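You operate a simulated robot arm through the tools that you are given. There is no shell and no other tool. Be economical: measure what you need, move in short steps, check, and stop when the job is done.

The job below is to be done with a simulated robot arm. You get a single attempt, and the scene is never put back.

## Task
Change over to the white mouse and click TEST with it.
Fine: black receiver from port 4 into the small tray, white receiver into that port; mouse on the pad; MOUSE OK shows.

It is judged by the outcome, as a careful person would: the job done as asked, and still so three seconds after it is handed in. It fails if anything else is knocked over, pushed out of place, dropped, spilled or broken.

## Robot
A 6-joint arm with a two-finger gripper on a trunk, on a base that drives. Base frame: it is fixed to the floor where the robot stands at the start and does not move with it; the origin is under the middle of the robot, x ahead of it, y to its left, z up; the surface under the hand at the start is at about z = 0.92. Readings come in m, degrees, newtons and seconds.
With the tool pointing down near the work surface it reaches from about 0.26 to 0.72 m from the robot's upright axis, wherever it stands. Its first joint turns from -166.0 to 166.0 degrees. Places, roughly: arrow down key [0.5, 0.3, 0.9]; arrow up key [0.5, 0.3, 0.9]; blue network plug on a black lead (3x2x5 cm) [0.3, -1.3, 1]; enter key [0.5, 0.3, 0.9]; escape key [0.6, 0.6, 1]; function key four [0.6, 0.4, 1]; function key one [0.6, 0.5, 1]; function key three [0.6, 0.4, 1]; function key two [0.6, 0.5, 1]; inside of the small white tray [0.4, 0.5, 0.9]; monitor key [0.6, 0.1, 1]; strip switch [0.3, 0.8, 0.8]; top of the mouse pad [0.4, 0, 0.9]; tower power key [0.5, -0.1, 1.2]. Payload 1.57 kg.
The TCP is the grasp point between the finger pads, 0.021 m short of the fingertips. In the tool frame z runs along the fingers and y along their closing line. The gripper opens to 0.07 m. The gripper's body begins 0.05 m behind the TCP.
Orientation is that of the tool frame in the base frame, as [roll, pitch, yaw] about the fixed x, y, z axes, in that order (R = Rz(yaw) Ry(pitch) Rx(roll)). With the fingers straight down and closing along the base's y, the tool's x points along the base's -x, its y along +y and its z along -z.

## Interface
- The arm moves only by the tool step_arm. Its argument "moves" is a list of rows, each a list of 7 numbers: the turn, a rotation vector about the tool's x, y, z in rad, then the shift along the tool's x, y, z in m, then the finger opening in m, from 0 to 0.07. In form: [[rx, ry, rz, x, y, z, claw], ...]. A call has 1 to 12 rows; each row is the pose to reach, as a shift and turn from the pose commanded when the call began, along the tool's axes at that moment. Rows are played at 5 a second. More than 0.05 m and 8.6 degrees between two rows, or a gripper value outside its range, and nothing of the call is played. A pose out of reach is approached as far as the arm can. The call stops where the force on the tool passes 60 N (or 10 N more than at its start, if that is more) or the arm is blocked; 0.2 s more then pass. The fingers move at their own pace and stop on an object; they squeeze with about 30 N. The grip force told is the motor's: it shows also when the fingers shut on nothing. Time passes only in rows, and 0.2 s behind the last, so rows that repeat a pose let the fingers close. It gives the time, the measured TCP pose, the force on the tool (base axes), the opening and the grip force at its end, in the units of the frame above (readings bear some noise), with the torque about the TCP (base axes, N m) and any sound that the robot's microphone picked up, and new pictures: "show" is both (left out), scene, wrist or none.
- Cameras (640 x 400 px; columns grow to the right, rows downward): "scene" is now at [0.0205, 0.1702, 1.4998]; the picture's right is [0.19, -0.98, 0.00], its down [-0.63, -0.12, -0.77] and it looks along [0.75, 0.14, -0.64] (base axes); focal length 284 px, centre (320, 200). "wrist" rides on the gripper at [0.079, 0.004, -0.081] in the tool frame; the picture's right is [-0.05, 1.00, 0.00], its down [-0.67, -0.04, -0.74] and it looks along [-0.74, -0.04, 0.67] (tool axes); focal length 256 px, centre (320, 200). There is no depth. A picture from a camera that has moved, and an enlarged one, comes with that camera's place and axes in the base frame and with its lens. The place of the scene camera against the robot may be out by one fixed shift of up to 0.012 m in any direction.
- roll_base(legs): drives the robot by 1 to 6 legs, each [ahead, left, turn to the left] in m, m and degrees, along the robot's own axes; the way and the turn of a leg run together, so that a leg with both is an arc; at most 1.5 m and 180 degrees a leg. The arm and the cameras ride along, it lands a little off, and it stops where it bumps. It gives what a move gives, and a new picture of the scene camera.
- pan_tilt(pan, tilt): turns the head with the scene camera to pan (to the left, within 155 degrees either way) and tilt (down, from -29 to 69), counted from straight ahead of the robot. It gives what a move gives, and a new picture of the scene camera.
- zoom(camera, box): a new picture of the part [left, top, right, bottom] of that camera's present view, enlarged. No time passes.
- finish_job(): hands the job in; it is judged then, once.

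Go step by step. Nothing tells you exact positions but the pictures and the camera data: compare them with the known pose of the tool, close in by small moves and look again before you grip or let go. The budget is 120 turns and 260 pictures, counting those below and the enlarged ones. Unless the task says otherwise, let go and move clear before handing in, and close with one line.

The tools are called after "Call:" as a command line: name --pt "numbers of a row" for each row, then --argument value for the rest, lists and objects as JSON in quotes. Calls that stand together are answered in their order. step_arm: Moves the arm, as the interface text tells. Its arguments: {"type":"object","properties":{"moves":{"type":"array"},"show":{"type":"string","enum":["both","scene","wrist","none"]}},"required":["moves"]} The other tools are called the same way: roll_base (legs) drives the base; pan_tilt (pan, tilt) turns the head that bears the scene camera; zoom (camera, box) takes an enlarged picture of a part of a camera's view; finish_job () hands the job in.

At the start:

```text
time: 0.0
ee_pos: [0.3995, -0.0445, 1.2665]
tool_rot: [-180.0, 0.0, 180.0]
ft_force: [1.0, 0.7, 0.0]
torque: [0.01, 0.0, -0.01]
opening: 0.07
grasp_force: 0.0
robot x, y, heading: [0.0021, -0.0005, -0.2]
head pan, tilt: [10.9, 39.8]
```

scene: 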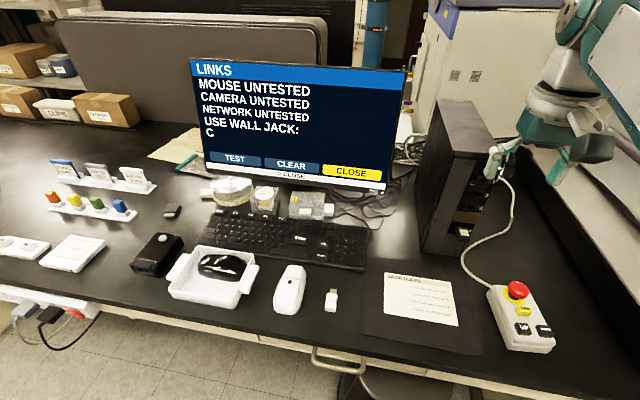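
wrist: 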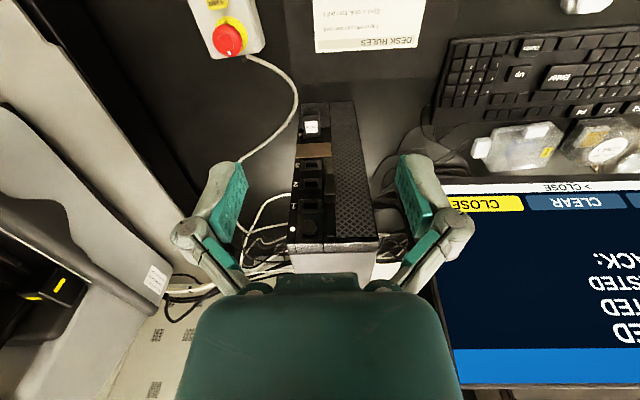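

I see the tray with the black mouse, the white mouse and a white receiver beside it, a note on the pad and the tower on the right. I'll zoom in on these before moving.

Call:
zoom --camera "scene" --box '[360, 240, 560, 365]'

Call:
zoom --camera "wrist" --box '[240, 80, 440, 280]'

Call:
zoom --camera "scene" --box '[120, 200, 380, 340]'

Call:
zoom --camera "scene" --box '[410, 90, 530, 270]'

```text
3.20 times, centred on (460, 302) of scene
camera zoom: at [0.0205, 0.1702, 1.4998], right [0.19, -0.98, 0.0], down [-0.63, -0.12, -0.77], along [0.75, 0.14, -0.64], focal length 910 px, centre (-128, -128)
```

zoom: 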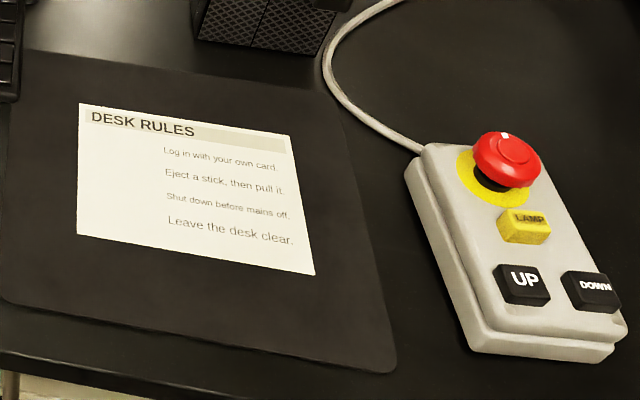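

```text
2.00 times, centred on (340, 180) of wrist
camera zoom: at [0.32, -0.0397, 1.3465], right [0.05, 1.0, 0.0], down [0.67, -0.04, 0.74], along [0.74, -0.04, -0.67], focal length 512 px, centre (280, 240)
```

zoom: 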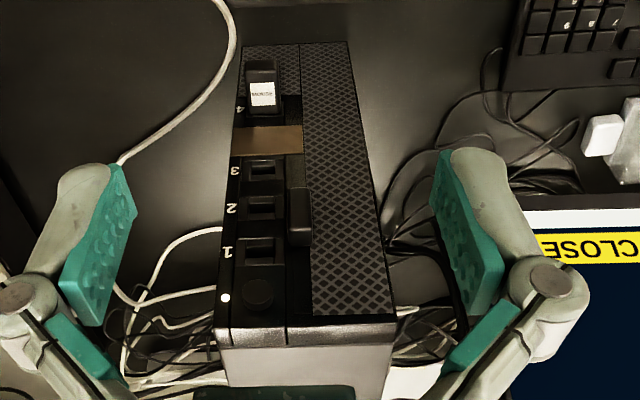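

```text
2.46 times, centred on (250, 270) of scene
camera zoom: at [0.0205, 0.1702, 1.4998], right [0.19, -0.98, 0.0], down [-0.63, -0.12, -0.77], along [0.75, 0.14, -0.64], focal length 700 px, centre (492, 28)
```

zoom: 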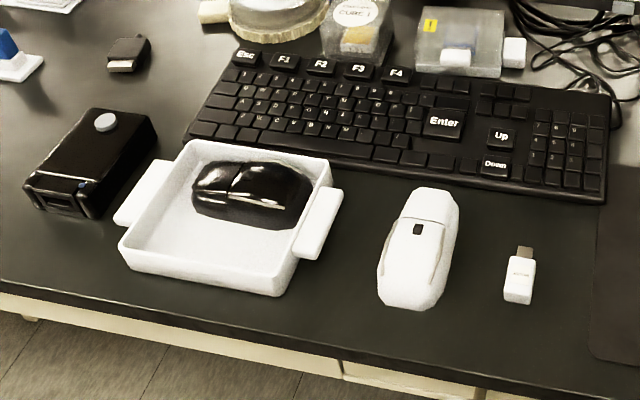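

```text
2.22 times, centred on (470, 180) of scene
camera zoom: at [0.0205, 0.1702, 1.4998], right [0.19, -0.98, 0.0], down [-0.63, -0.12, -0.77], along [0.75, 0.14, -0.64], focal length 632 px, centre (-13, 244)
```

zoom: 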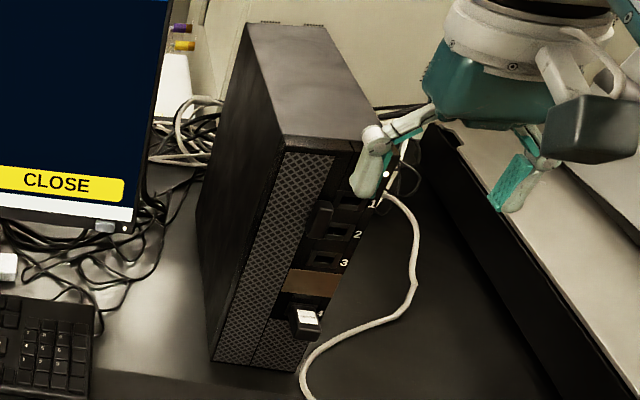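

The black receiver looks to be in port 4 at about (0.50, -0.06, 1.04), plugged in along +x. I'll tilt the tool forward 30° and back off so the wrist camera can see the tower's face.

Call:
step_arm --pt "0 -0.13 0 0.005 -0.004 0.036 0.07" --pt "0 -0.26 0 0.01 -0.008 0.073 0.07" --pt "0 -0.39 0 0.015 -0.012 0.11 0.07" --pt "0 -0.5236 0 0.02 -0.016 0.146 0.07" --pt "0 -0.5236 0 0.02 -0.016 0.146 0.07"

```text
time: 1.2
ee_pos: [0.3798, -0.0593, 1.1202]
tool_rot: [-180.0, 30.0, -180.0]
ft_force: [0.4, 0.4, 0.2]
torque: [0.02, 0.0, 0.01]
opening: 0.0698
grasp_force: 0.0
robot x, y, heading: [0.0009, 0.0017, 0.2]
head pan, tilt: [10.9, 39.8]
camera scene: at [0.0199, 0.1703, 1.4998], right [0.19, -0.98, 0.0], down [-0.63, -0.12, -0.77], along [0.75, 0.14, -0.64], focal length 284 px, centre (320, 200)
camera wrist: at [0.2705, -0.055, 1.1503], right [0.05, 1.0, 0.03], down [0.2, -0.03, 0.98], along [0.98, -0.04, -0.21], focal length 256 px, centre (320, 200)
```

scene: 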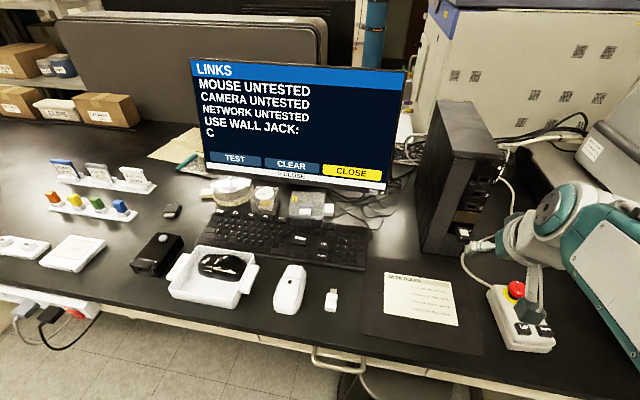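
wrist: 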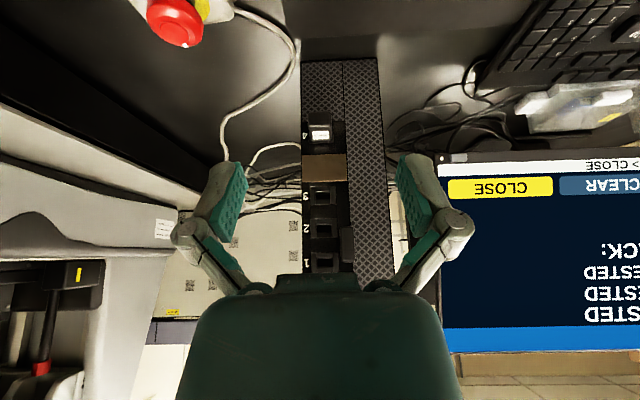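

The tower's face is square to x, with port 4 at the bottom. I'll zoom in on the receiver.

Call:
zoom --camera "wrist" --box '[280, 90, 400, 200]'

Call:
zoom --camera "scene" --box '[420, 190, 520, 260]'

```text
3.64 times, centred on (340, 145) of wrist
camera zoom: at [0.2705, -0.055, 1.1503], right [0.05, 1.0, 0.03], down [0.2, -0.03, 0.98], along [0.98, -0.04, -0.21], focal length 931 px, centre (247, 400)
```

zoom: 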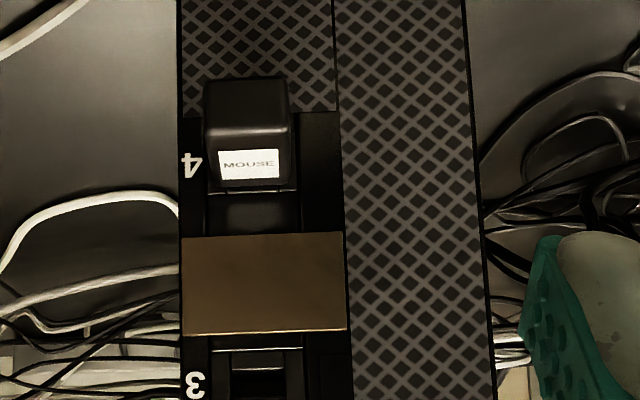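

```text
5.71 times, centred on (470, 225) of scene
camera zoom: at [0.0199, 0.1703, 1.4998], right [0.19, -0.98, 0.0], down [-0.63, -0.12, -0.77], along [0.75, 0.14, -0.64], focal length 1625 px, centre (-537, 57)
```

zoom: 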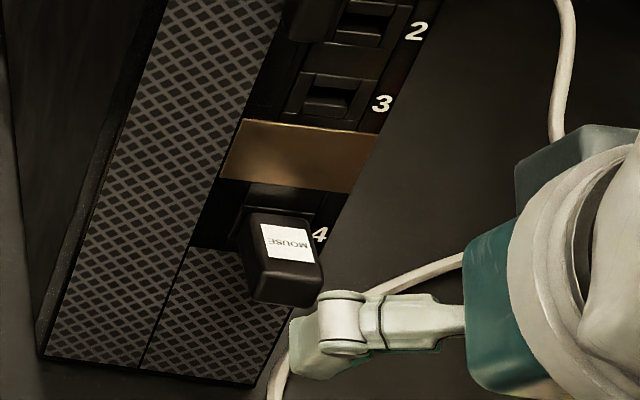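

The receiver's rear top edge is near (0.497, -0.062, 1.029) and it sticks out about 3.5 cm. I'll go to a pre-grasp point just in front of it.

Call:
step_arm --pt "0 0 0 -0.005 -0.001 0.04 0.07" --pt "0 0 0 -0.01 -0.002 0.08 0.07" --pt "0 0 0 -0.0156 -0.002 0.113 0.07" --pt "0 0 0 -0.0156 -0.002 0.113 0.07"

Call:
zoom --camera "scene" --box '[420, 190, 520, 260]'

```text
time: 2.2
ee_pos: [0.4497, -0.0609, 1.0313]
tool_rot: [-180.0, 30.1, -179.9]
ft_force: [0.1, -0.2, 0.3]
torque: [0.0, -0.01, 0.0]
opening: 0.0702
grasp_force: 0.1
robot x, y, heading: [0.0034, 0.0039, 0.1]
head pan, tilt: [10.9, 39.8]
camera scene: at [0.0206, 0.17, 1.4998], right [0.19, -0.98, 0.0], down [-0.63, -0.12, -0.77], along [0.75, 0.14, -0.64], focal length 284 px, centre (320, 200)
camera wrist: at [0.341, -0.0561, 1.0605], right [0.05, 1.0, 0.03], down [0.21, -0.03, 0.98], along [0.98, -0.04, -0.21], focal length 256 px, centre (320, 200)
```

scene: 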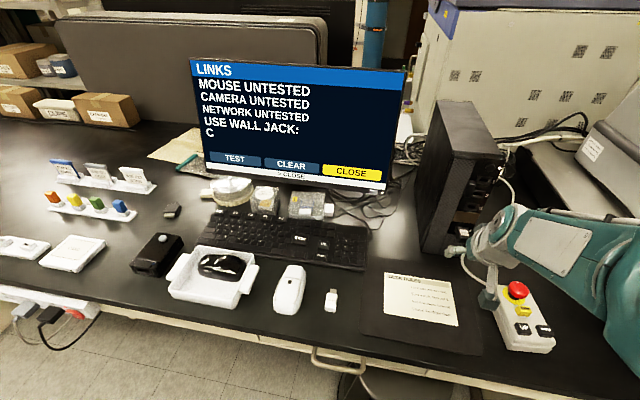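
wrist: 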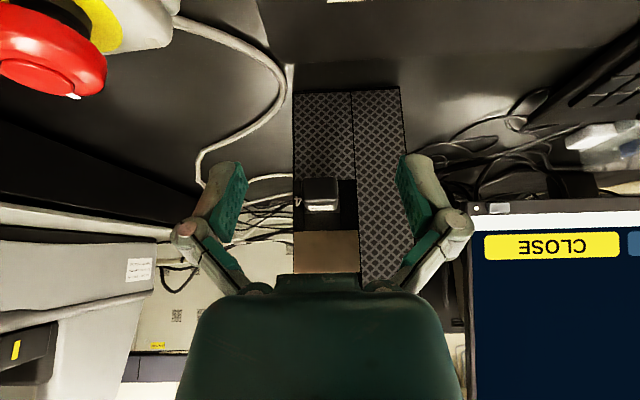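

```text
5.71 times, centred on (470, 225) of scene
camera zoom: at [0.0206, 0.17, 1.4998], right [0.19, -0.98, 0.0], down [-0.63, -0.12, -0.77], along [0.75, 0.14, -0.64], focal length 1625 px, centre (-537, 57)
```

zoom: 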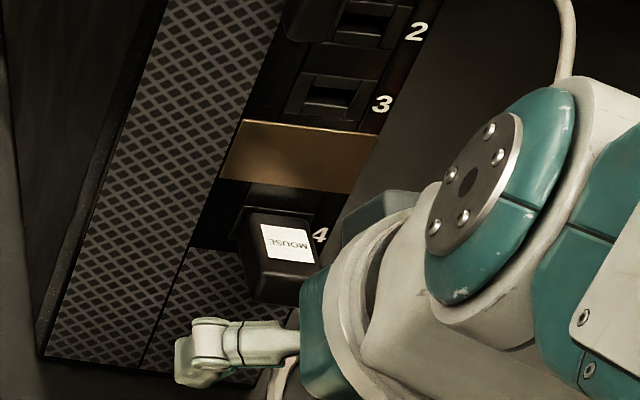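

At the pre-grasp point I'll take a close wrist view to fix the receiver's position.

Call:
zoom --camera "wrist" --box '[200, 140, 440, 290]'

```text
2.67 times, centred on (320, 215) of wrist
camera zoom: at [0.341, -0.0561, 1.0605], right [0.05, 1.0, 0.03], down [0.21, -0.03, 0.98], along [0.98, -0.04, -0.21], focal length 683 px, centre (320, 160)
```

zoom: 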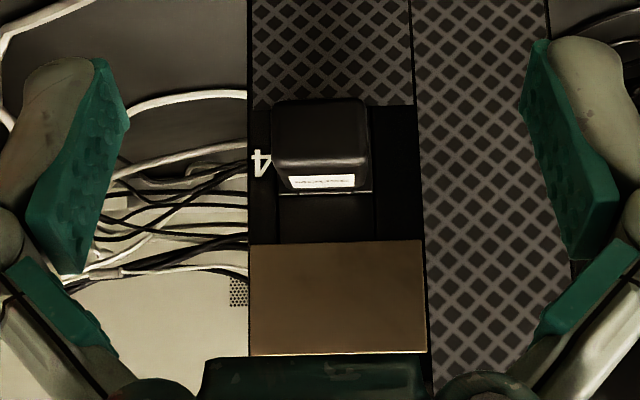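

The receiver is about 23 mm wide and 16 mm thick, with its rear at (0.499, -0.062, 1.020). I'll move in and grip it.

Call:
step_arm --pt "0 0 0 -0.0235 -0.001 0.0164 0.07" --pt "0 0 0 -0.0469 -0.001 0.0328 0.07" --pt "0 0 0 -0.0469 -0.001 0.0328 0.04" --pt "0 0 0 -0.0469 -0.001 0.0328 0.015" --pt "0 0 0 -0.0469 -0.001 0.0328 0.01" --pt "0 0 0 -0.0469 -0.001 0.0328 0.01" --show "wrist"

Call:
zoom --camera "wrist" --box '[200, 140, 440, 290]'

```text
time: 3.6
ee_pos: [0.5061, -0.0627, 1.0271]
tool_rot: [-179.9, 29.9, -180.0]
ft_force: [-0.6, 2.8, 5.4]
torque: [0.05, -0.03, 0.04]
opening: 0.023
grasp_force: 30.0
robot x, y, heading: [-0.0033, 0.0007, 0.0]
head pan, tilt: [10.9, 39.8]
camera wrist: at [0.3967, -0.0585, 1.0572], right [0.05, 1.0, 0.03], down [0.2, -0.03, 0.98], along [0.98, -0.04, -0.21], focal length 256 px, centre (320, 200)
```

wrist: 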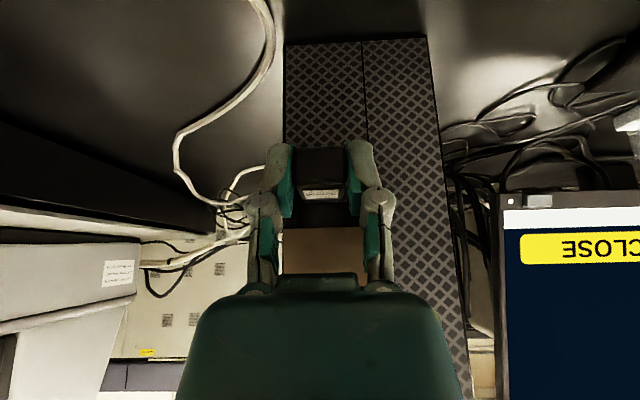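

```text
2.67 times, centred on (320, 215) of wrist
camera zoom: at [0.3967, -0.0585, 1.0572], right [0.05, 1.0, 0.03], down [0.2, -0.03, 0.98], along [0.98, -0.04, -0.21], focal length 683 px, centre (320, 160)
```

zoom: 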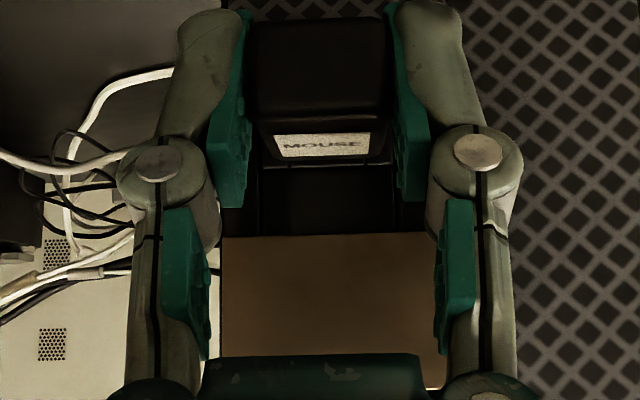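

The grip is good at 23 mm. I'll pull straight back along -x.

Call:
step_arm --pt "0 0 0 0.0087 0 -0.005 0.01" --pt "0 0 0 0.0173 0 -0.01 0.01" --pt "0 0 0 0.026 0 -0.015 0.01" --pt "0 0 0 0.0346 0 -0.02 0.01" --pt "0 0 0 0.0433 0 -0.025 0.01" --pt "0 0 0 0.052 0 -0.03 0.01" --pt "0 0 0 0.0693 0 -0.04 0.01"

```text
time: 5.2
ee_pos: [0.4261, -0.0641, 1.0239]
tool_rot: [-179.9, 29.9, -179.9]
ft_force: [-0.1, 1.2, -0.3]
torque: [-0.01, -0.01, 0.0]
opening: 0.0227
grasp_force: 29.5
robot x, y, heading: [-0.0006, -0.002, -0.3]
head pan, tilt: [10.9, 39.8]
camera scene: at [0.0204, 0.1702, 1.4998], right [0.19, -0.98, 0.0], down [-0.63, -0.12, -0.77], along [0.75, 0.14, -0.64], focal length 284 px, centre (320, 200)
camera wrist: at [0.316, -0.0595, 1.0545], right [0.05, 1.0, 0.03], down [0.21, -0.03, 0.98], along [0.98, -0.04, -0.21], focal length 256 px, centre (320, 200)
```

scene: 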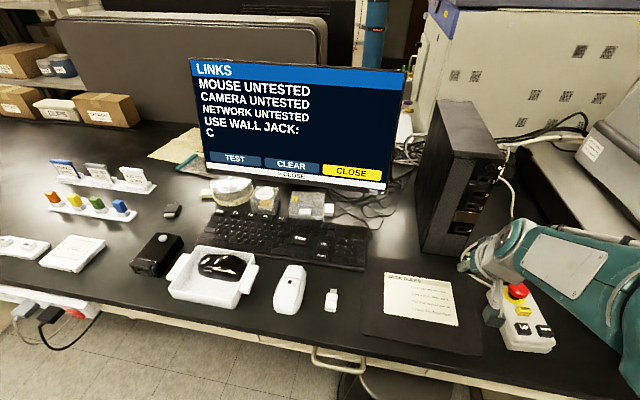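
wrist: 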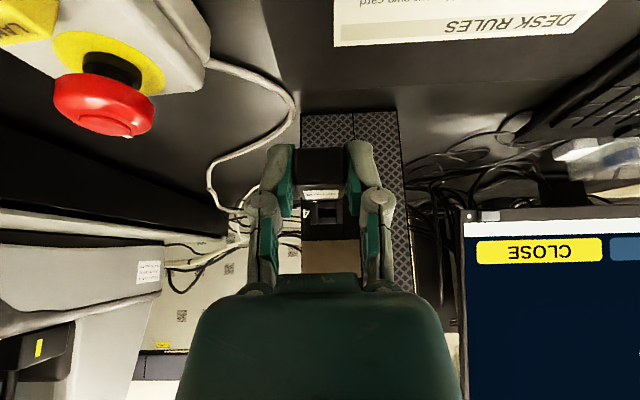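

The receiver is out. I'll look at the empty port to locate it for the white one.

Call:
zoom --camera "wrist" --box '[270, 130, 380, 240]'

Call:
zoom --camera "scene" --box '[430, 190, 510, 250]'

Call:
zoom --camera "scene" --box '[140, 230, 360, 330]'

```text
3.64 times, centred on (325, 185) of wrist
camera zoom: at [0.316, -0.0595, 1.0545], right [0.05, 1.0, 0.03], down [0.21, -0.03, 0.98], along [0.98, -0.04, -0.21], focal length 931 px, centre (302, 254)
```

zoom: 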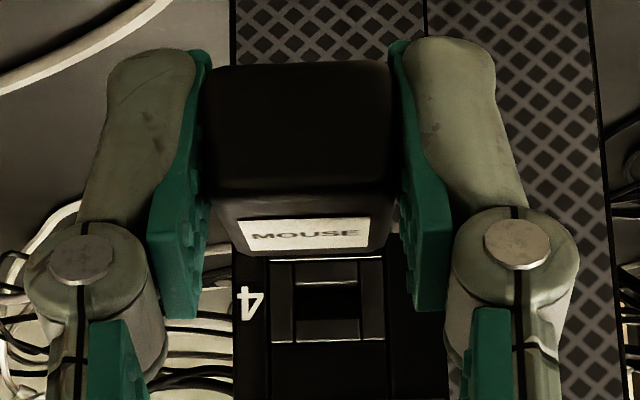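

```text
6.67 times, centred on (470, 220) of scene
camera zoom: at [0.0204, 0.1702, 1.4998], right [0.19, -0.98, 0.0], down [-0.63, -0.12, -0.77], along [0.75, 0.14, -0.64], focal length 1896 px, centre (-680, 67)
```

zoom: 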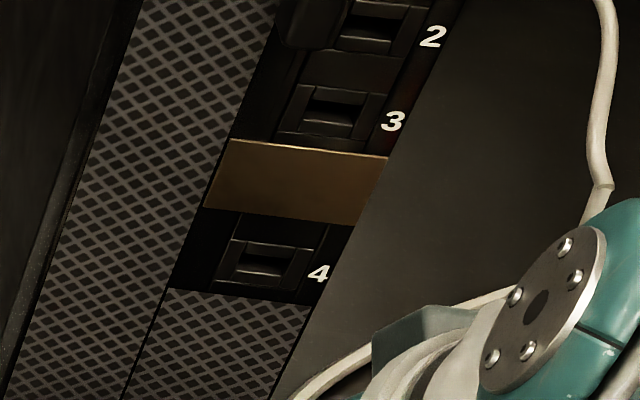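

```text
2.91 times, centred on (250, 280) of scene
camera zoom: at [0.0204, 0.1702, 1.4998], right [0.19, -0.98, 0.0], down [-0.63, -0.12, -0.77], along [0.75, 0.14, -0.64], focal length 827 px, centre (524, -33)
```

zoom: 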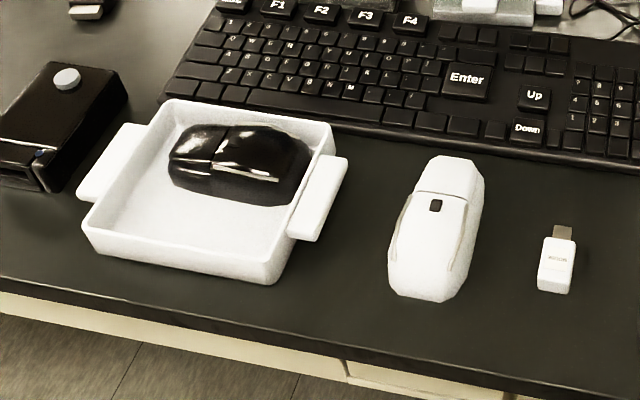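

The port sits where the black receiver was, centred near y=-0.062, z=1.02. I'll carry the black receiver up and over towards the tray.

Call:
step_arm --pt "0 0 0 0.0022 0.0467 -0.0128 0.01" --pt "0 0 0 0.0044 0.0933 -0.0257 0.01" --pt "0 0 0 0.0067 0.14 -0.0385 0.01" --pt "0 0 0 0.0089 0.1867 -0.0513 0.01" --pt "0 0 0 0.0111 0.2333 -0.0642 0.01" --pt "0 0 0 0.0133 0.28 -0.077 0.01" --pt "0 0 0 0.0155 0.3267 -0.0898 0.01" --pt "0 0 0 0.0178 0.3733 -0.1027 0.01" --pt "0 0 0 0.02 0.42 -0.1155 0.01" --pt "0 0 0 0.0222 0.4667 -0.1283 0.01" --pt "0 0 0 0.0244 0.5133 -0.1412 0.01" --pt "0 0 0 0.0266 0.56 -0.154 0.01"

```text
time: 7.8
ee_pos: [0.3251, 0.4985, 1.1434]
tool_rot: [-179.8, 30.0, -179.9]
ft_force: [-0.1, -0.1, -0.3]
torque: [-0.03, -0.03, 0.01]
opening: 0.0229
grasp_force: 29.9
robot x, y, heading: [0.0013, -0.0003, -0.0]
head pan, tilt: [10.9, 39.8]
camera scene: at [0.0204, 0.1756, 1.4992], right [0.19, -0.98, 0.0], down [-0.63, -0.12, -0.77], along [0.75, 0.14, -0.64], focal length 284 px, centre (320, 200)
camera wrist: at [0.2153, 0.5044, 1.1729], right [0.05, 1.0, 0.02], down [0.21, -0.03, 0.98], along [0.98, -0.04, -0.21], focal length 256 px, centre (320, 200)
```

scene: 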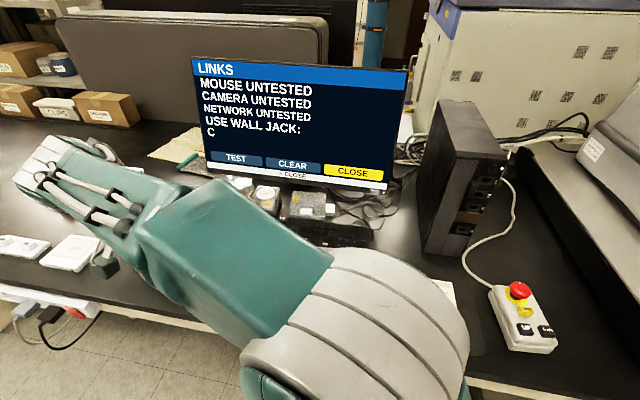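
wrist: 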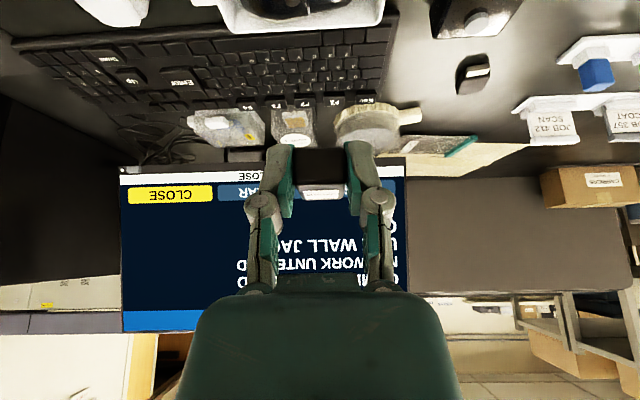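

The arm hides the tray from the scene camera, so I'll tilt the hand back in place to look down with the wrist camera.

Call:
step_arm --pt "0 0.14 0 0 0 0 0.01" --pt "0 0.28 0 0 0 0 0.01" --pt "0 0.42 0 0 0 0 0.01" --pt "0 0.56 0 0 0 0 0.01" --pt "0 0.7 0 0 0 0 0.01" --pt "0 0.84 0 0 0 0 0.01" --pt "0 0.96 0 0 0 0 0.01" --pt "0 0.96 0 0 0 0 0.01" --show "wrist"

```text
time: 9.6
ee_pos: [0.3259, 0.4969, 1.1446]
tool_rot: [179.9, -25.1, 180.0]
ft_force: [0.3, 0.2, -0.6]
torque: [0.03, 0.01, -0.01]
opening: 0.0228
grasp_force: 30.3
robot x, y, heading: [0.0018, -0.0014, -0.2]
head pan, tilt: [10.9, 39.8]
camera wrist: at [0.2889, 0.5018, 1.2511], right [0.05, 1.0, -0.02], down [0.92, -0.04, 0.39], along [0.39, -0.04, -0.92], focal length 256 px, centre (320, 200)
```

wrist: 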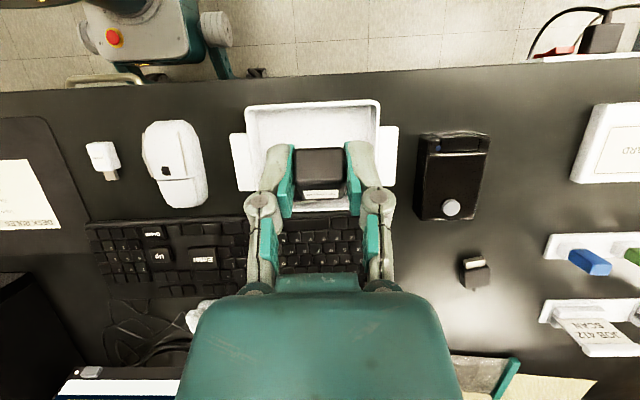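

This is a good overhead view. I'll zoom in on the tray to see the free space, and on the white items.

Call:
zoom --camera "wrist" --box '[225, 85, 415, 225]'

Call:
zoom --camera "wrist" --box '[70, 100, 230, 220]'

```text
2.86 times, centred on (320, 155) of wrist
camera zoom: at [0.2889, 0.5018, 1.2511], right [0.05, 1.0, -0.02], down [0.92, -0.04, 0.39], along [0.39, -0.04, -0.92], focal length 731 px, centre (320, 329)
```

zoom: 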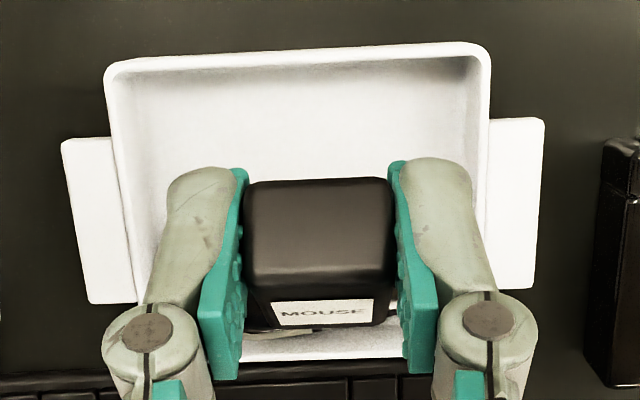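

```text
3.33 times, centred on (150, 160) of wrist
camera zoom: at [0.2889, 0.5018, 1.2511], right [0.05, 1.0, -0.02], down [0.92, -0.04, 0.39], along [0.39, -0.04, -0.92], focal length 853 px, centre (887, 333)
```

zoom: 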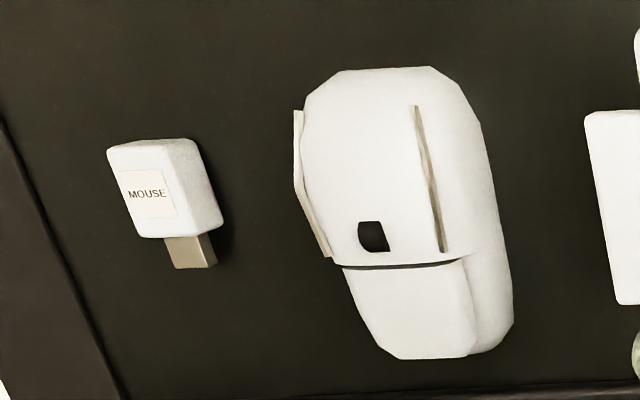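

The free strip at the front of the tray is about 5 cm deep and widest at its front-left corner. I'll lay the receiver there lengthwise along y, connector towards -y, so first I stand the tool upright and turn it.

Call:
step_arm --pt "0 -0.14 0 0 0 0 0.01" --pt "0 -0.28 0 0 0 0 0.01" --pt "0 -0.436 0 0 0 0 0.01" --pt "0 -0.436 0 0 0 0 0.01" --show "none"

Call:
step_arm --pt "0 0 0.143 0 0 0 0.01" --pt "0 0 0.286 0 0 0 0.01" --pt "0 0 0.429 0 0 0 0.01" --pt "0 0 0.571 0 0 0 0.01" --pt "0 0 0.714 0 0 0 0.01" --pt "0 0 0.857 0 0 0 0.01" --pt "0 0 1.0 0 0 0 0.01" --pt "0 0 1.142 0 0 0 0.01" --pt "0 0 1.285 0 0 0 0.01" --pt "0 0 1.428 0 0 0 0.01" --pt "0 0 1.571 0 0 0 0.01" --pt "0 0 1.571 0 0 0 0.01"

```text
refused: row 3 steps farther than a row can; nothing moved
```

```text
time: 12.2
ee_pos: [0.3265, 0.4973, 1.1451]
tool_rot: [-154.9, 0.2, 89.9]
ft_force: [-0.2, 0.8, -0.2]
torque: [-0.02, 0.03, 0.0]
opening: 0.0228
grasp_force: 30.5
robot x, y, heading: [-0.0005, 0.0037, -0.2]
head pan, tilt: [10.9, 39.8]
camera scene: at [0.021, 0.1734, 1.4994], right [0.19, -0.98, 0.0], down [-0.63, -0.12, -0.77], along [0.75, 0.14, -0.64], focal length 284 px, centre (320, 200)
camera wrist: at [0.3647, 0.5772, 1.2163], right [0.9, -0.06, -0.42], down [0.28, -0.67, 0.69], along [-0.32, -0.74, -0.59], focal length 256 px, centre (320, 200)
```

scene: 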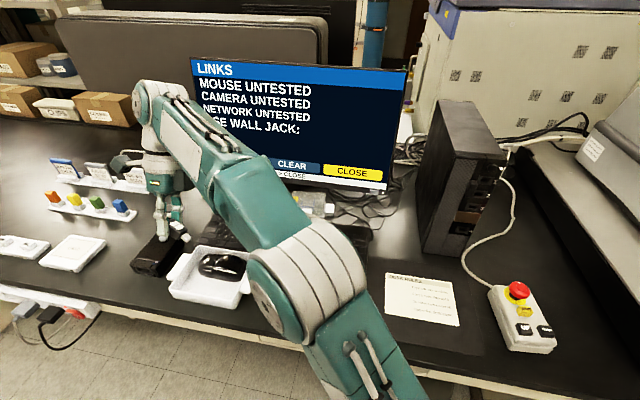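
wrist: 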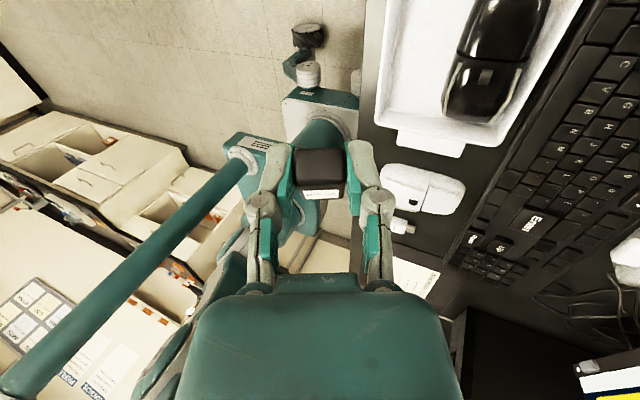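

The turn worked; now I'll remove the leftover sideways lean so the tool is vertical.

Call:
step_arm --pt "-0.1095 0 0 0 0 0 0.01" --pt "-0.219 0 0 0 0 0 0.01" --pt "-0.3285 0 0 0 0 0 0.01" --pt "-0.438 0 0 0 0 0 0.01" --pt "-0.438 0 0 0 0 0 0.01" --show "none"

Call:
step_arm --pt "0 -0.07 0 0.012 0.0015 0.03 0.01" --pt "0 -0.14 0 0.024 0.003 0.06 0.01" --pt "0 -0.21 0 0.036 0.0045 0.09 0.01" --pt "0 -0.21 0 0.036 0.0045 0.09 0.01"

```text
time: 13.4
ee_pos: [0.3267, 0.497, 1.1453]
tool_rot: [179.9, 0.0, 90.0]
ft_force: [-1.2, 0.7, -1.5]
torque: [-0.01, 0.03, -0.01]
opening: 0.0228
grasp_force: 30.0
robot x, y, heading: [-0.0005, -0.002, 0.2]
head pan, tilt: [10.9, 39.8]
```

```text
time: 14.4
ee_pos: [0.3302, 0.5341, 1.0547]
tool_rot: [180.0, 12.1, 90.0]
ft_force: [-0.1, 0.2, -0.4]
torque: [0.03, 0.02, 0.01]
opening: 0.0227
grasp_force: 29.7
robot x, y, heading: [-0.0022, 0.0002, -0.2]
head pan, tilt: [10.9, 39.8]
camera scene: at [0.0207, 0.1736, 1.4994], right [0.19, -0.98, 0.0], down [-0.63, -0.12, -0.77], along [0.75, 0.14, -0.64], focal length 284 px, centre (320, 200)
camera wrist: at [0.3355, 0.6291, 1.1161], right [1.0, -0.05, 0.01], down [-0.04, -0.5, 0.87], along [-0.04, -0.87, -0.5], focal length 256 px, centre (320, 200)
```

scene: 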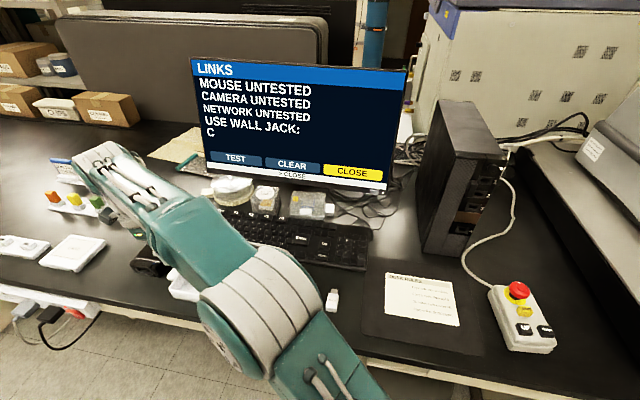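
wrist: 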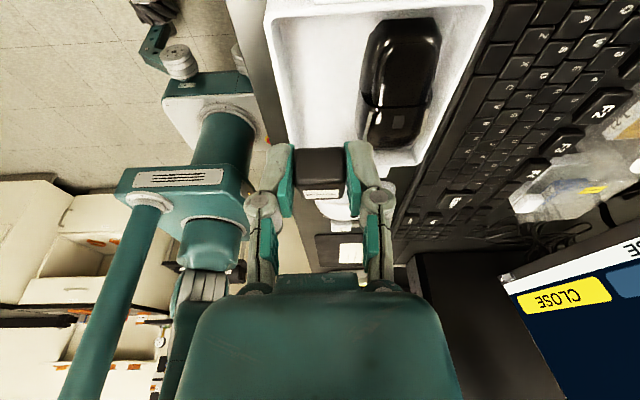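

The strip between the front wall (x≈0.304) and the mouse (x≈0.364) is wide enough. I'll centre at x=0.334 and lower.

Call:
step_arm --pt "0 0 0 0.0083 0.003 0.0391 0.01" --pt "0 0 0 0.0146 0.003 0.0685 0.01" --pt "0 0 0 0.0198 0.003 0.0929 0.01" --pt "0 0 0 0.0198 0.003 0.0929 0.01"

Call:
zoom --camera "wrist" --box '[220, 0, 460, 220]'

```text
time: 15.4
ee_pos: [0.3337, 0.5326, 0.9598]
tool_rot: [-179.9, 12.1, 90.0]
ft_force: [-1.1, -0.1, 0.1]
torque: [0.01, 0.04, 0.02]
opening: 0.0228
grasp_force: 29.5
robot x, y, heading: [-0.0009, -0.0011, 0.0]
head pan, tilt: [10.9, 39.8]
camera scene: at [0.0208, 0.174, 1.4994], right [0.19, -0.98, 0.0], down [-0.63, -0.12, -0.77], along [0.75, 0.14, -0.64], focal length 284 px, centre (320, 200)
camera wrist: at [0.3373, 0.6282, 1.0216], right [1.0, -0.05, 0.01], down [-0.04, -0.5, 0.87], along [-0.04, -0.87, -0.5], focal length 256 px, centre (320, 200)
```

scene: 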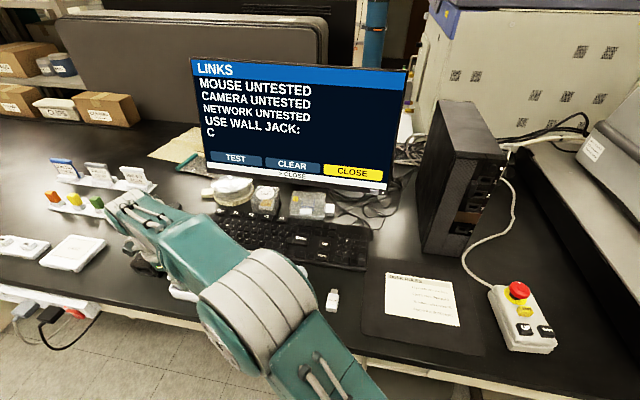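
wrist: 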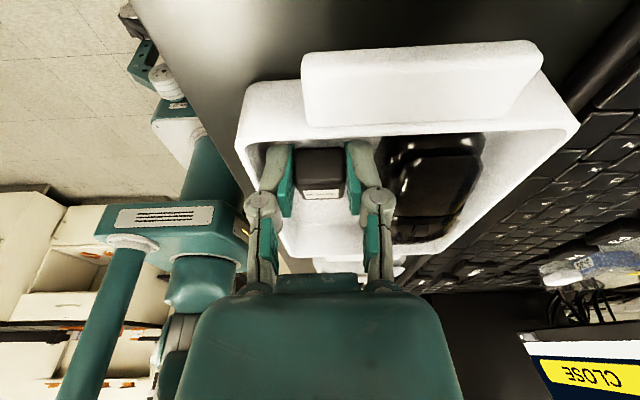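

```text
1.82 times, centred on (340, 110) of wrist
camera zoom: at [0.3373, 0.6282, 1.0216], right [1.0, -0.05, 0.01], down [-0.04, -0.5, 0.87], along [-0.04, -0.87, -0.5], focal length 465 px, centre (284, 364)
```

zoom: 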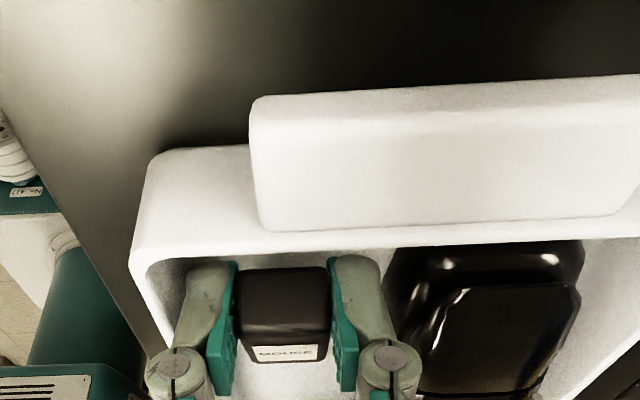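

The receiver and fingers sit inside the corner with clearance. I'll lower in small steps until they touch the tray floor.

Call:
step_arm --pt "0 0 0 0.0008 0 0.0039 0.01" --pt "0 0 0 0.0017 0 0.0078 0.01" --pt "0 0 0 0.0017 0 0.0078 0.01" --show "none"

```text
time: 16.2
ee_pos: [0.334, 0.5332, 0.9514]
tool_rot: [180.0, 12.1, 89.9]
ft_force: [1.0, 0.4, -1.1]
torque: [0.02, 0.03, -0.02]
opening: 0.0228
grasp_force: 30.0
robot x, y, heading: [0.0014, -0.0007, -0.1]
head pan, tilt: [10.9, 39.8]
```

Call:
step_arm --pt "0 0 0 0.0005 0 0.002 0.01" --pt "0 0 0 0.0008 0 0.0039 0.01" --pt "0 0 0 0.0008 0 0.0039 0.01" --show "wrist"

```text
time: 17.0
ee_pos: [0.3346, 0.5339, 0.9488]
tool_rot: [179.8, 12.0, 89.9]
ft_force: [0.8, 1.6, 15.2]
torque: [-0.39, -0.04, 0.04]
opening: 0.0231
grasp_force: 30.1
robot x, y, heading: [-0.0026, -0.0026, -0.1]
head pan, tilt: [10.9, 39.8]
camera wrist: at [0.3379, 0.6286, 1.0117], right [1.0, -0.05, 0.01], down [-0.04, -0.5, 0.87], along [-0.04, -0.87, -0.5], focal length 256 px, centre (320, 200)
```

wrist: 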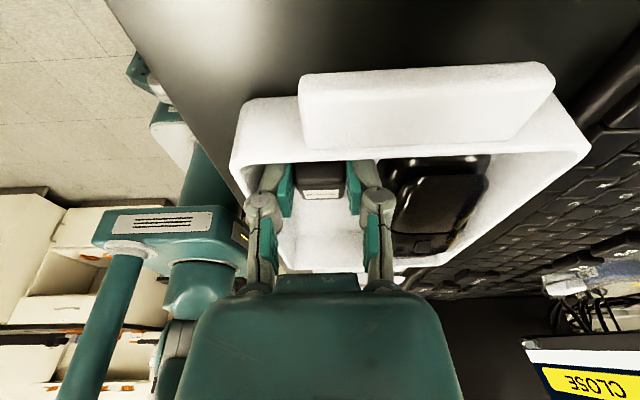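

It has touched the floor with 15 N. I'll back off 2 mm, open slightly to release, then rise.

Call:
step_arm --pt "0 0 0 -0.0004 0 -0.002 0.022" --pt "0 0 0 -0.0004 0 -0.002 0.029" --pt "0 0 0 -0.0004 0 -0.002 0.029" --pt "0 0 0 -0.0031 0 -0.0147 0.029" --pt "0 0 0 -0.0083 0 -0.039 0.029" --pt "0 0 0 -0.0187 0 -0.088 0.029"

Call:
zoom --camera "wrist" --box '[220, 0, 460, 220]'

```text
time: 18.4
ee_pos: [0.3333, 0.534, 1.0399]
tool_rot: [180.0, 12.2, 90.0]
ft_force: [-0.8, -0.4, 0.1]
torque: [-0.01, -0.01, 0.01]
opening: 0.0291
grasp_force: 0.1
robot x, y, heading: [-0.0003, 0.0028, 0.1]
head pan, tilt: [10.9, 39.8]
camera scene: at [0.0208, 0.1733, 1.4994], right [0.19, -0.98, 0.0], down [-0.63, -0.12, -0.77], along [0.75, 0.14, -0.64], focal length 284 px, centre (320, 200)
camera wrist: at [0.3375, 0.6298, 1.1014], right [1.0, -0.05, 0.01], down [-0.04, -0.49, 0.87], along [-0.04, -0.87, -0.5], focal length 256 px, centre (320, 200)
```

scene: 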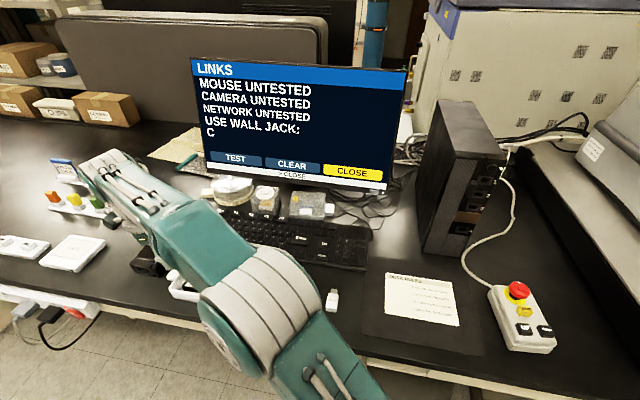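
wrist: 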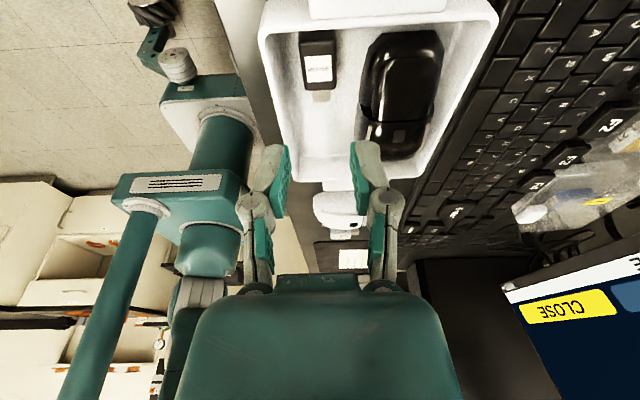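

```text
1.82 times, centred on (340, 110) of wrist
camera zoom: at [0.3375, 0.6298, 1.1014], right [1.0, -0.05, 0.01], down [-0.04, -0.49, 0.87], along [-0.04, -0.87, -0.5], focal length 465 px, centre (284, 364)
```

zoom: 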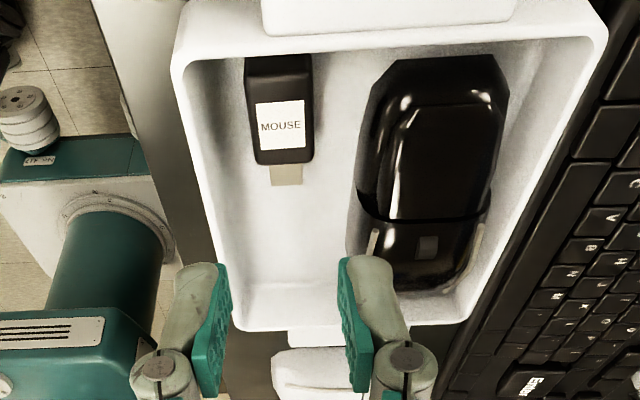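

The black receiver lies flat in the tray. Next I rise, turn back to the first yaw and go over to look at the white receiver.

Call:
step_arm --pt "0 0.07 0 -0.007 0 -0.0326 0.05" --pt "0 0.14 0 -0.0139 0 -0.0652 0.07" --pt "0 0.209 0 -0.0208 0 -0.0978 0.07" --pt "0 0.209 0 -0.0208 0 -0.0978 0.07" --show "none"

Call:
step_arm --pt "0 0 -0.143 -0.029 -0.004 0 0.07" --pt "0 0 -0.286 -0.058 -0.008 0 0.07" --pt "0 0 -0.429 -0.087 -0.012 0 0.07" --pt "0 0 -0.571 -0.116 -0.016 0 0.07" --pt "0 0 -0.714 -0.145 -0.02 0 0.07" --pt "0 0 -0.857 -0.174 -0.024 0 0.07" --pt "0 0 -1.0 -0.203 -0.028 0 0.07" --pt "0 0 -1.142 -0.232 -0.032 0 0.07" --pt "0 0 -1.285 -0.261 -0.036 0 0.07" --pt "0 0 -1.428 -0.29 -0.04 0 0.07" --pt "0 0 -1.571 -0.319 -0.044 0 0.07" --pt "0 0 -1.571 -0.319 -0.044 0 0.07"

```text
time: 19.4
ee_pos: [0.3344, 0.5337, 1.1384]
tool_rot: [179.8, 0.1, 90.0]
ft_force: [0.2, 0.8, 0.6]
torque: [0.01, -0.02, 0.05]
opening: 0.0699
grasp_force: 0.0
robot x, y, heading: [0.0019, -0.0003, 0.0]
head pan, tilt: [10.9, 39.8]
```

```text
time: 22.0
ee_pos: [0.2901, 0.2148, 1.1371]
tool_rot: [-179.9, 0.0, -179.9]
ft_force: [0.6, -0.2, 0.5]
torque: [0.0, -0.01, 0.0]
opening: 0.0701
grasp_force: 0.1
robot x, y, heading: [-0.002, -0.0037, 0.2]
head pan, tilt: [10.9, 39.8]
camera scene: at [0.0201, 0.171, 1.4997], right [0.19, -0.98, 0.0], down [-0.63, -0.12, -0.77], along [0.75, 0.14, -0.64], focal length 284 px, centre (320, 200)
camera wrist: at [0.2103, 0.2203, 1.217], right [0.05, 1.0, 0.0], down [0.67, -0.03, 0.75], along [0.74, -0.04, -0.67], focal length 256 px, centre (320, 200)
```

scene: 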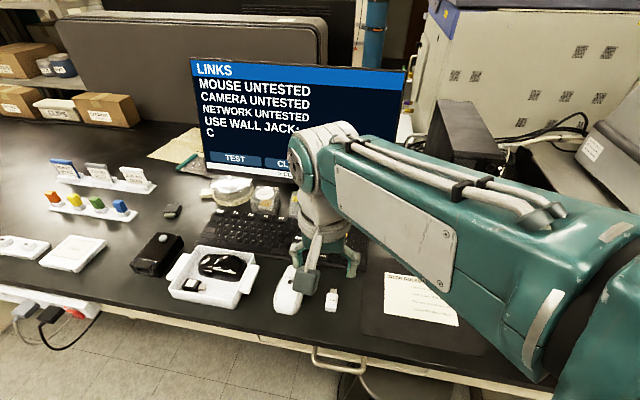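
wrist: 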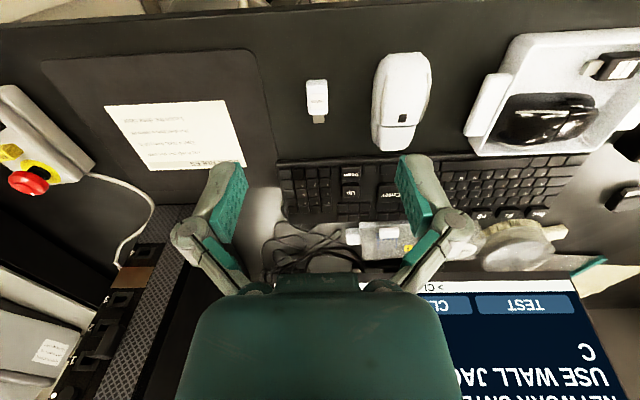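

Call:
zoom --camera "wrist" --box '[280, 60, 360, 140]'

Call:
zoom --camera "wrist" --box '[340, 30, 460, 170]'

```text
5.00 times, centred on (320, 100) of wrist
camera zoom: at [0.2103, 0.2203, 1.217], right [0.05, 1.0, 0.0], down [0.67, -0.03, 0.75], along [0.74, -0.04, -0.67], focal length 1280 px, centre (320, 700)
```

zoom: 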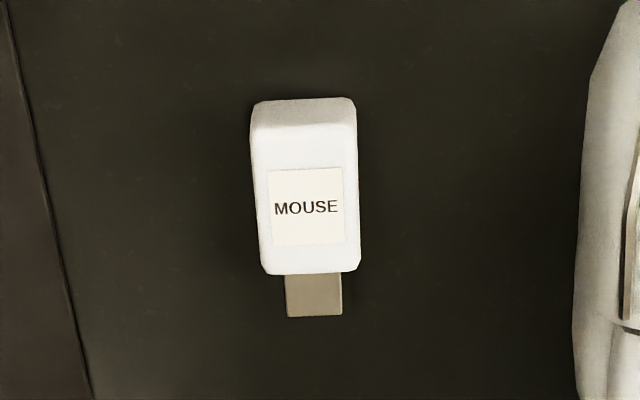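

```text
2.86 times, centred on (400, 100) of wrist
camera zoom: at [0.2103, 0.2203, 1.217], right [0.05, 1.0, 0.0], down [0.67, -0.03, 0.75], along [0.74, -0.04, -0.67], focal length 731 px, centre (91, 486)
```

zoom: 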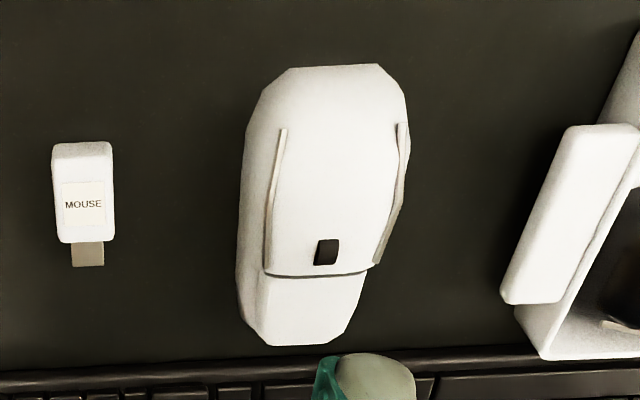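

The white receiver's body spans x 0.334–0.368 at y≈0.209, with its connector along +x and no noticeable yaw. I'll tilt the tool 30° and hover behind and above it.

Call:
step_arm --pt "0 -0.131 0 -0.01 -0.0015 0.034 0.05" --pt "0 -0.262 0 -0.02 -0.003 0.068 0.05" --pt "0 -0.393 0 -0.03 -0.0045 0.102 0.05" --pt "0 -0.5236 0 -0.04 -0.0056 0.137 0.05" --pt "0 -0.5236 0 -0.04 -0.0056 0.137 0.05" --show "wrist"

Call:
zoom --camera "wrist" --box '[240, 40, 400, 220]'

```text
time: 23.2
ee_pos: [0.331, 0.209, 1.0005]
tool_rot: [-179.9, 30.1, -179.9]
ft_force: [-0.1, -0.4, 0.4]
torque: [0.0, 0.0, 0.0]
opening: 0.0499
grasp_force: 0.0
robot x, y, heading: [-0.0061, -0.0018, -0.1]
head pan, tilt: [10.9, 39.8]
camera wrist: at [0.2214, 0.214, 1.0303], right [0.05, 1.0, 0.02], down [0.2, -0.03, 0.98], along [0.98, -0.04, -0.2], focal length 256 px, centre (320, 200)
```

wrist: 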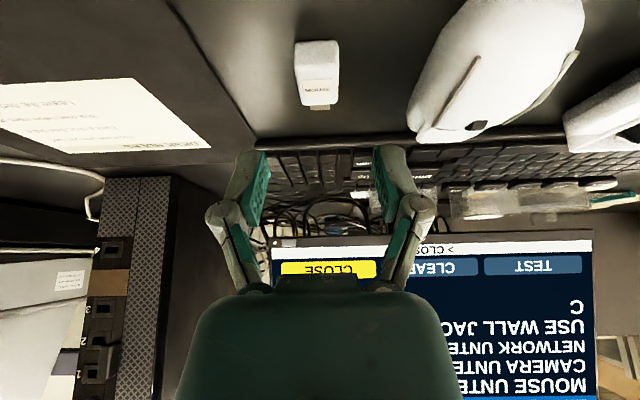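

```text
2.22 times, centred on (320, 130) of wrist
camera zoom: at [0.2214, 0.214, 1.0303], right [0.05, 1.0, 0.02], down [0.2, -0.03, 0.98], along [0.98, -0.04, -0.2], focal length 569 px, centre (320, 356)
```

zoom: 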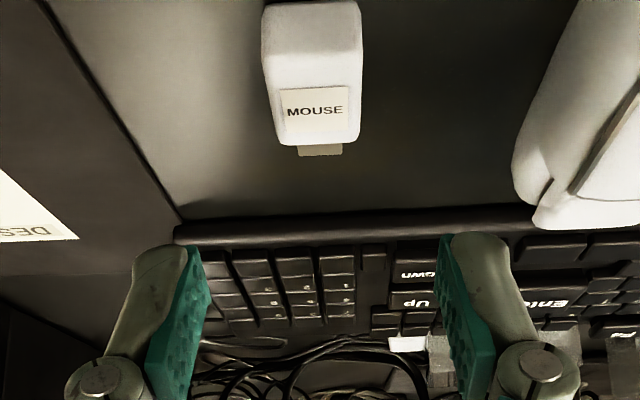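

The position is confirmed. I'll descend close to the desk, then feel for contact.

Call:
step_arm --pt "0 0 0 0.008 0 0.022 0.05" --pt "0 0 0 0.0165 0 0.048 0.05" --pt "0 0 0 0.0188 0 0.0516 0.05" --pt "0 0 0 0.0188 0 0.0516 0.05" --show "wrist"

```text
time: 24.2
ee_pos: [0.34, 0.2085, 0.9473]
tool_rot: [-179.8, 30.0, -179.8]
ft_force: [0.2, 0.2, 0.1]
torque: [-0.05, 0.02, 0.0]
opening: 0.05
grasp_force: 0.0
robot x, y, heading: [-0.0012, 0.0023, -0.0]
head pan, tilt: [10.9, 39.8]
camera wrist: at [0.2304, 0.2128, 0.9771], right [0.05, 1.0, 0.02], down [0.2, -0.03, 0.98], along [0.98, -0.04, -0.2], focal length 256 px, centre (320, 200)
```

wrist: 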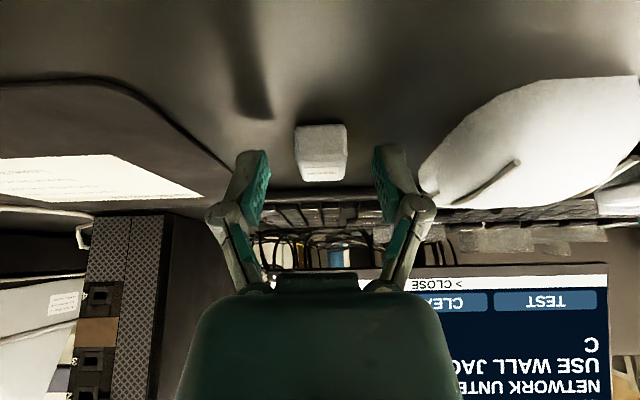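

Call:
step_arm --pt "0 0 0 0.0008 0 0.0013 0.05" --pt "0 0 0 0.0015 0 0.0026 0.05" --pt "0 0 0 0.0015 0 0.0026 0.05" --show "none"

```text
time: 25.0
ee_pos: [0.3404, 0.2079, 0.9435]
tool_rot: [-179.9, 30.1, -179.9]
ft_force: [1.2, 0.1, -1.0]
torque: [0.02, 0.0, 0.01]
opening: 0.0502
grasp_force: 0.0
robot x, y, heading: [0.0014, -0.002, -0.0]
head pan, tilt: [10.9, 39.8]
```

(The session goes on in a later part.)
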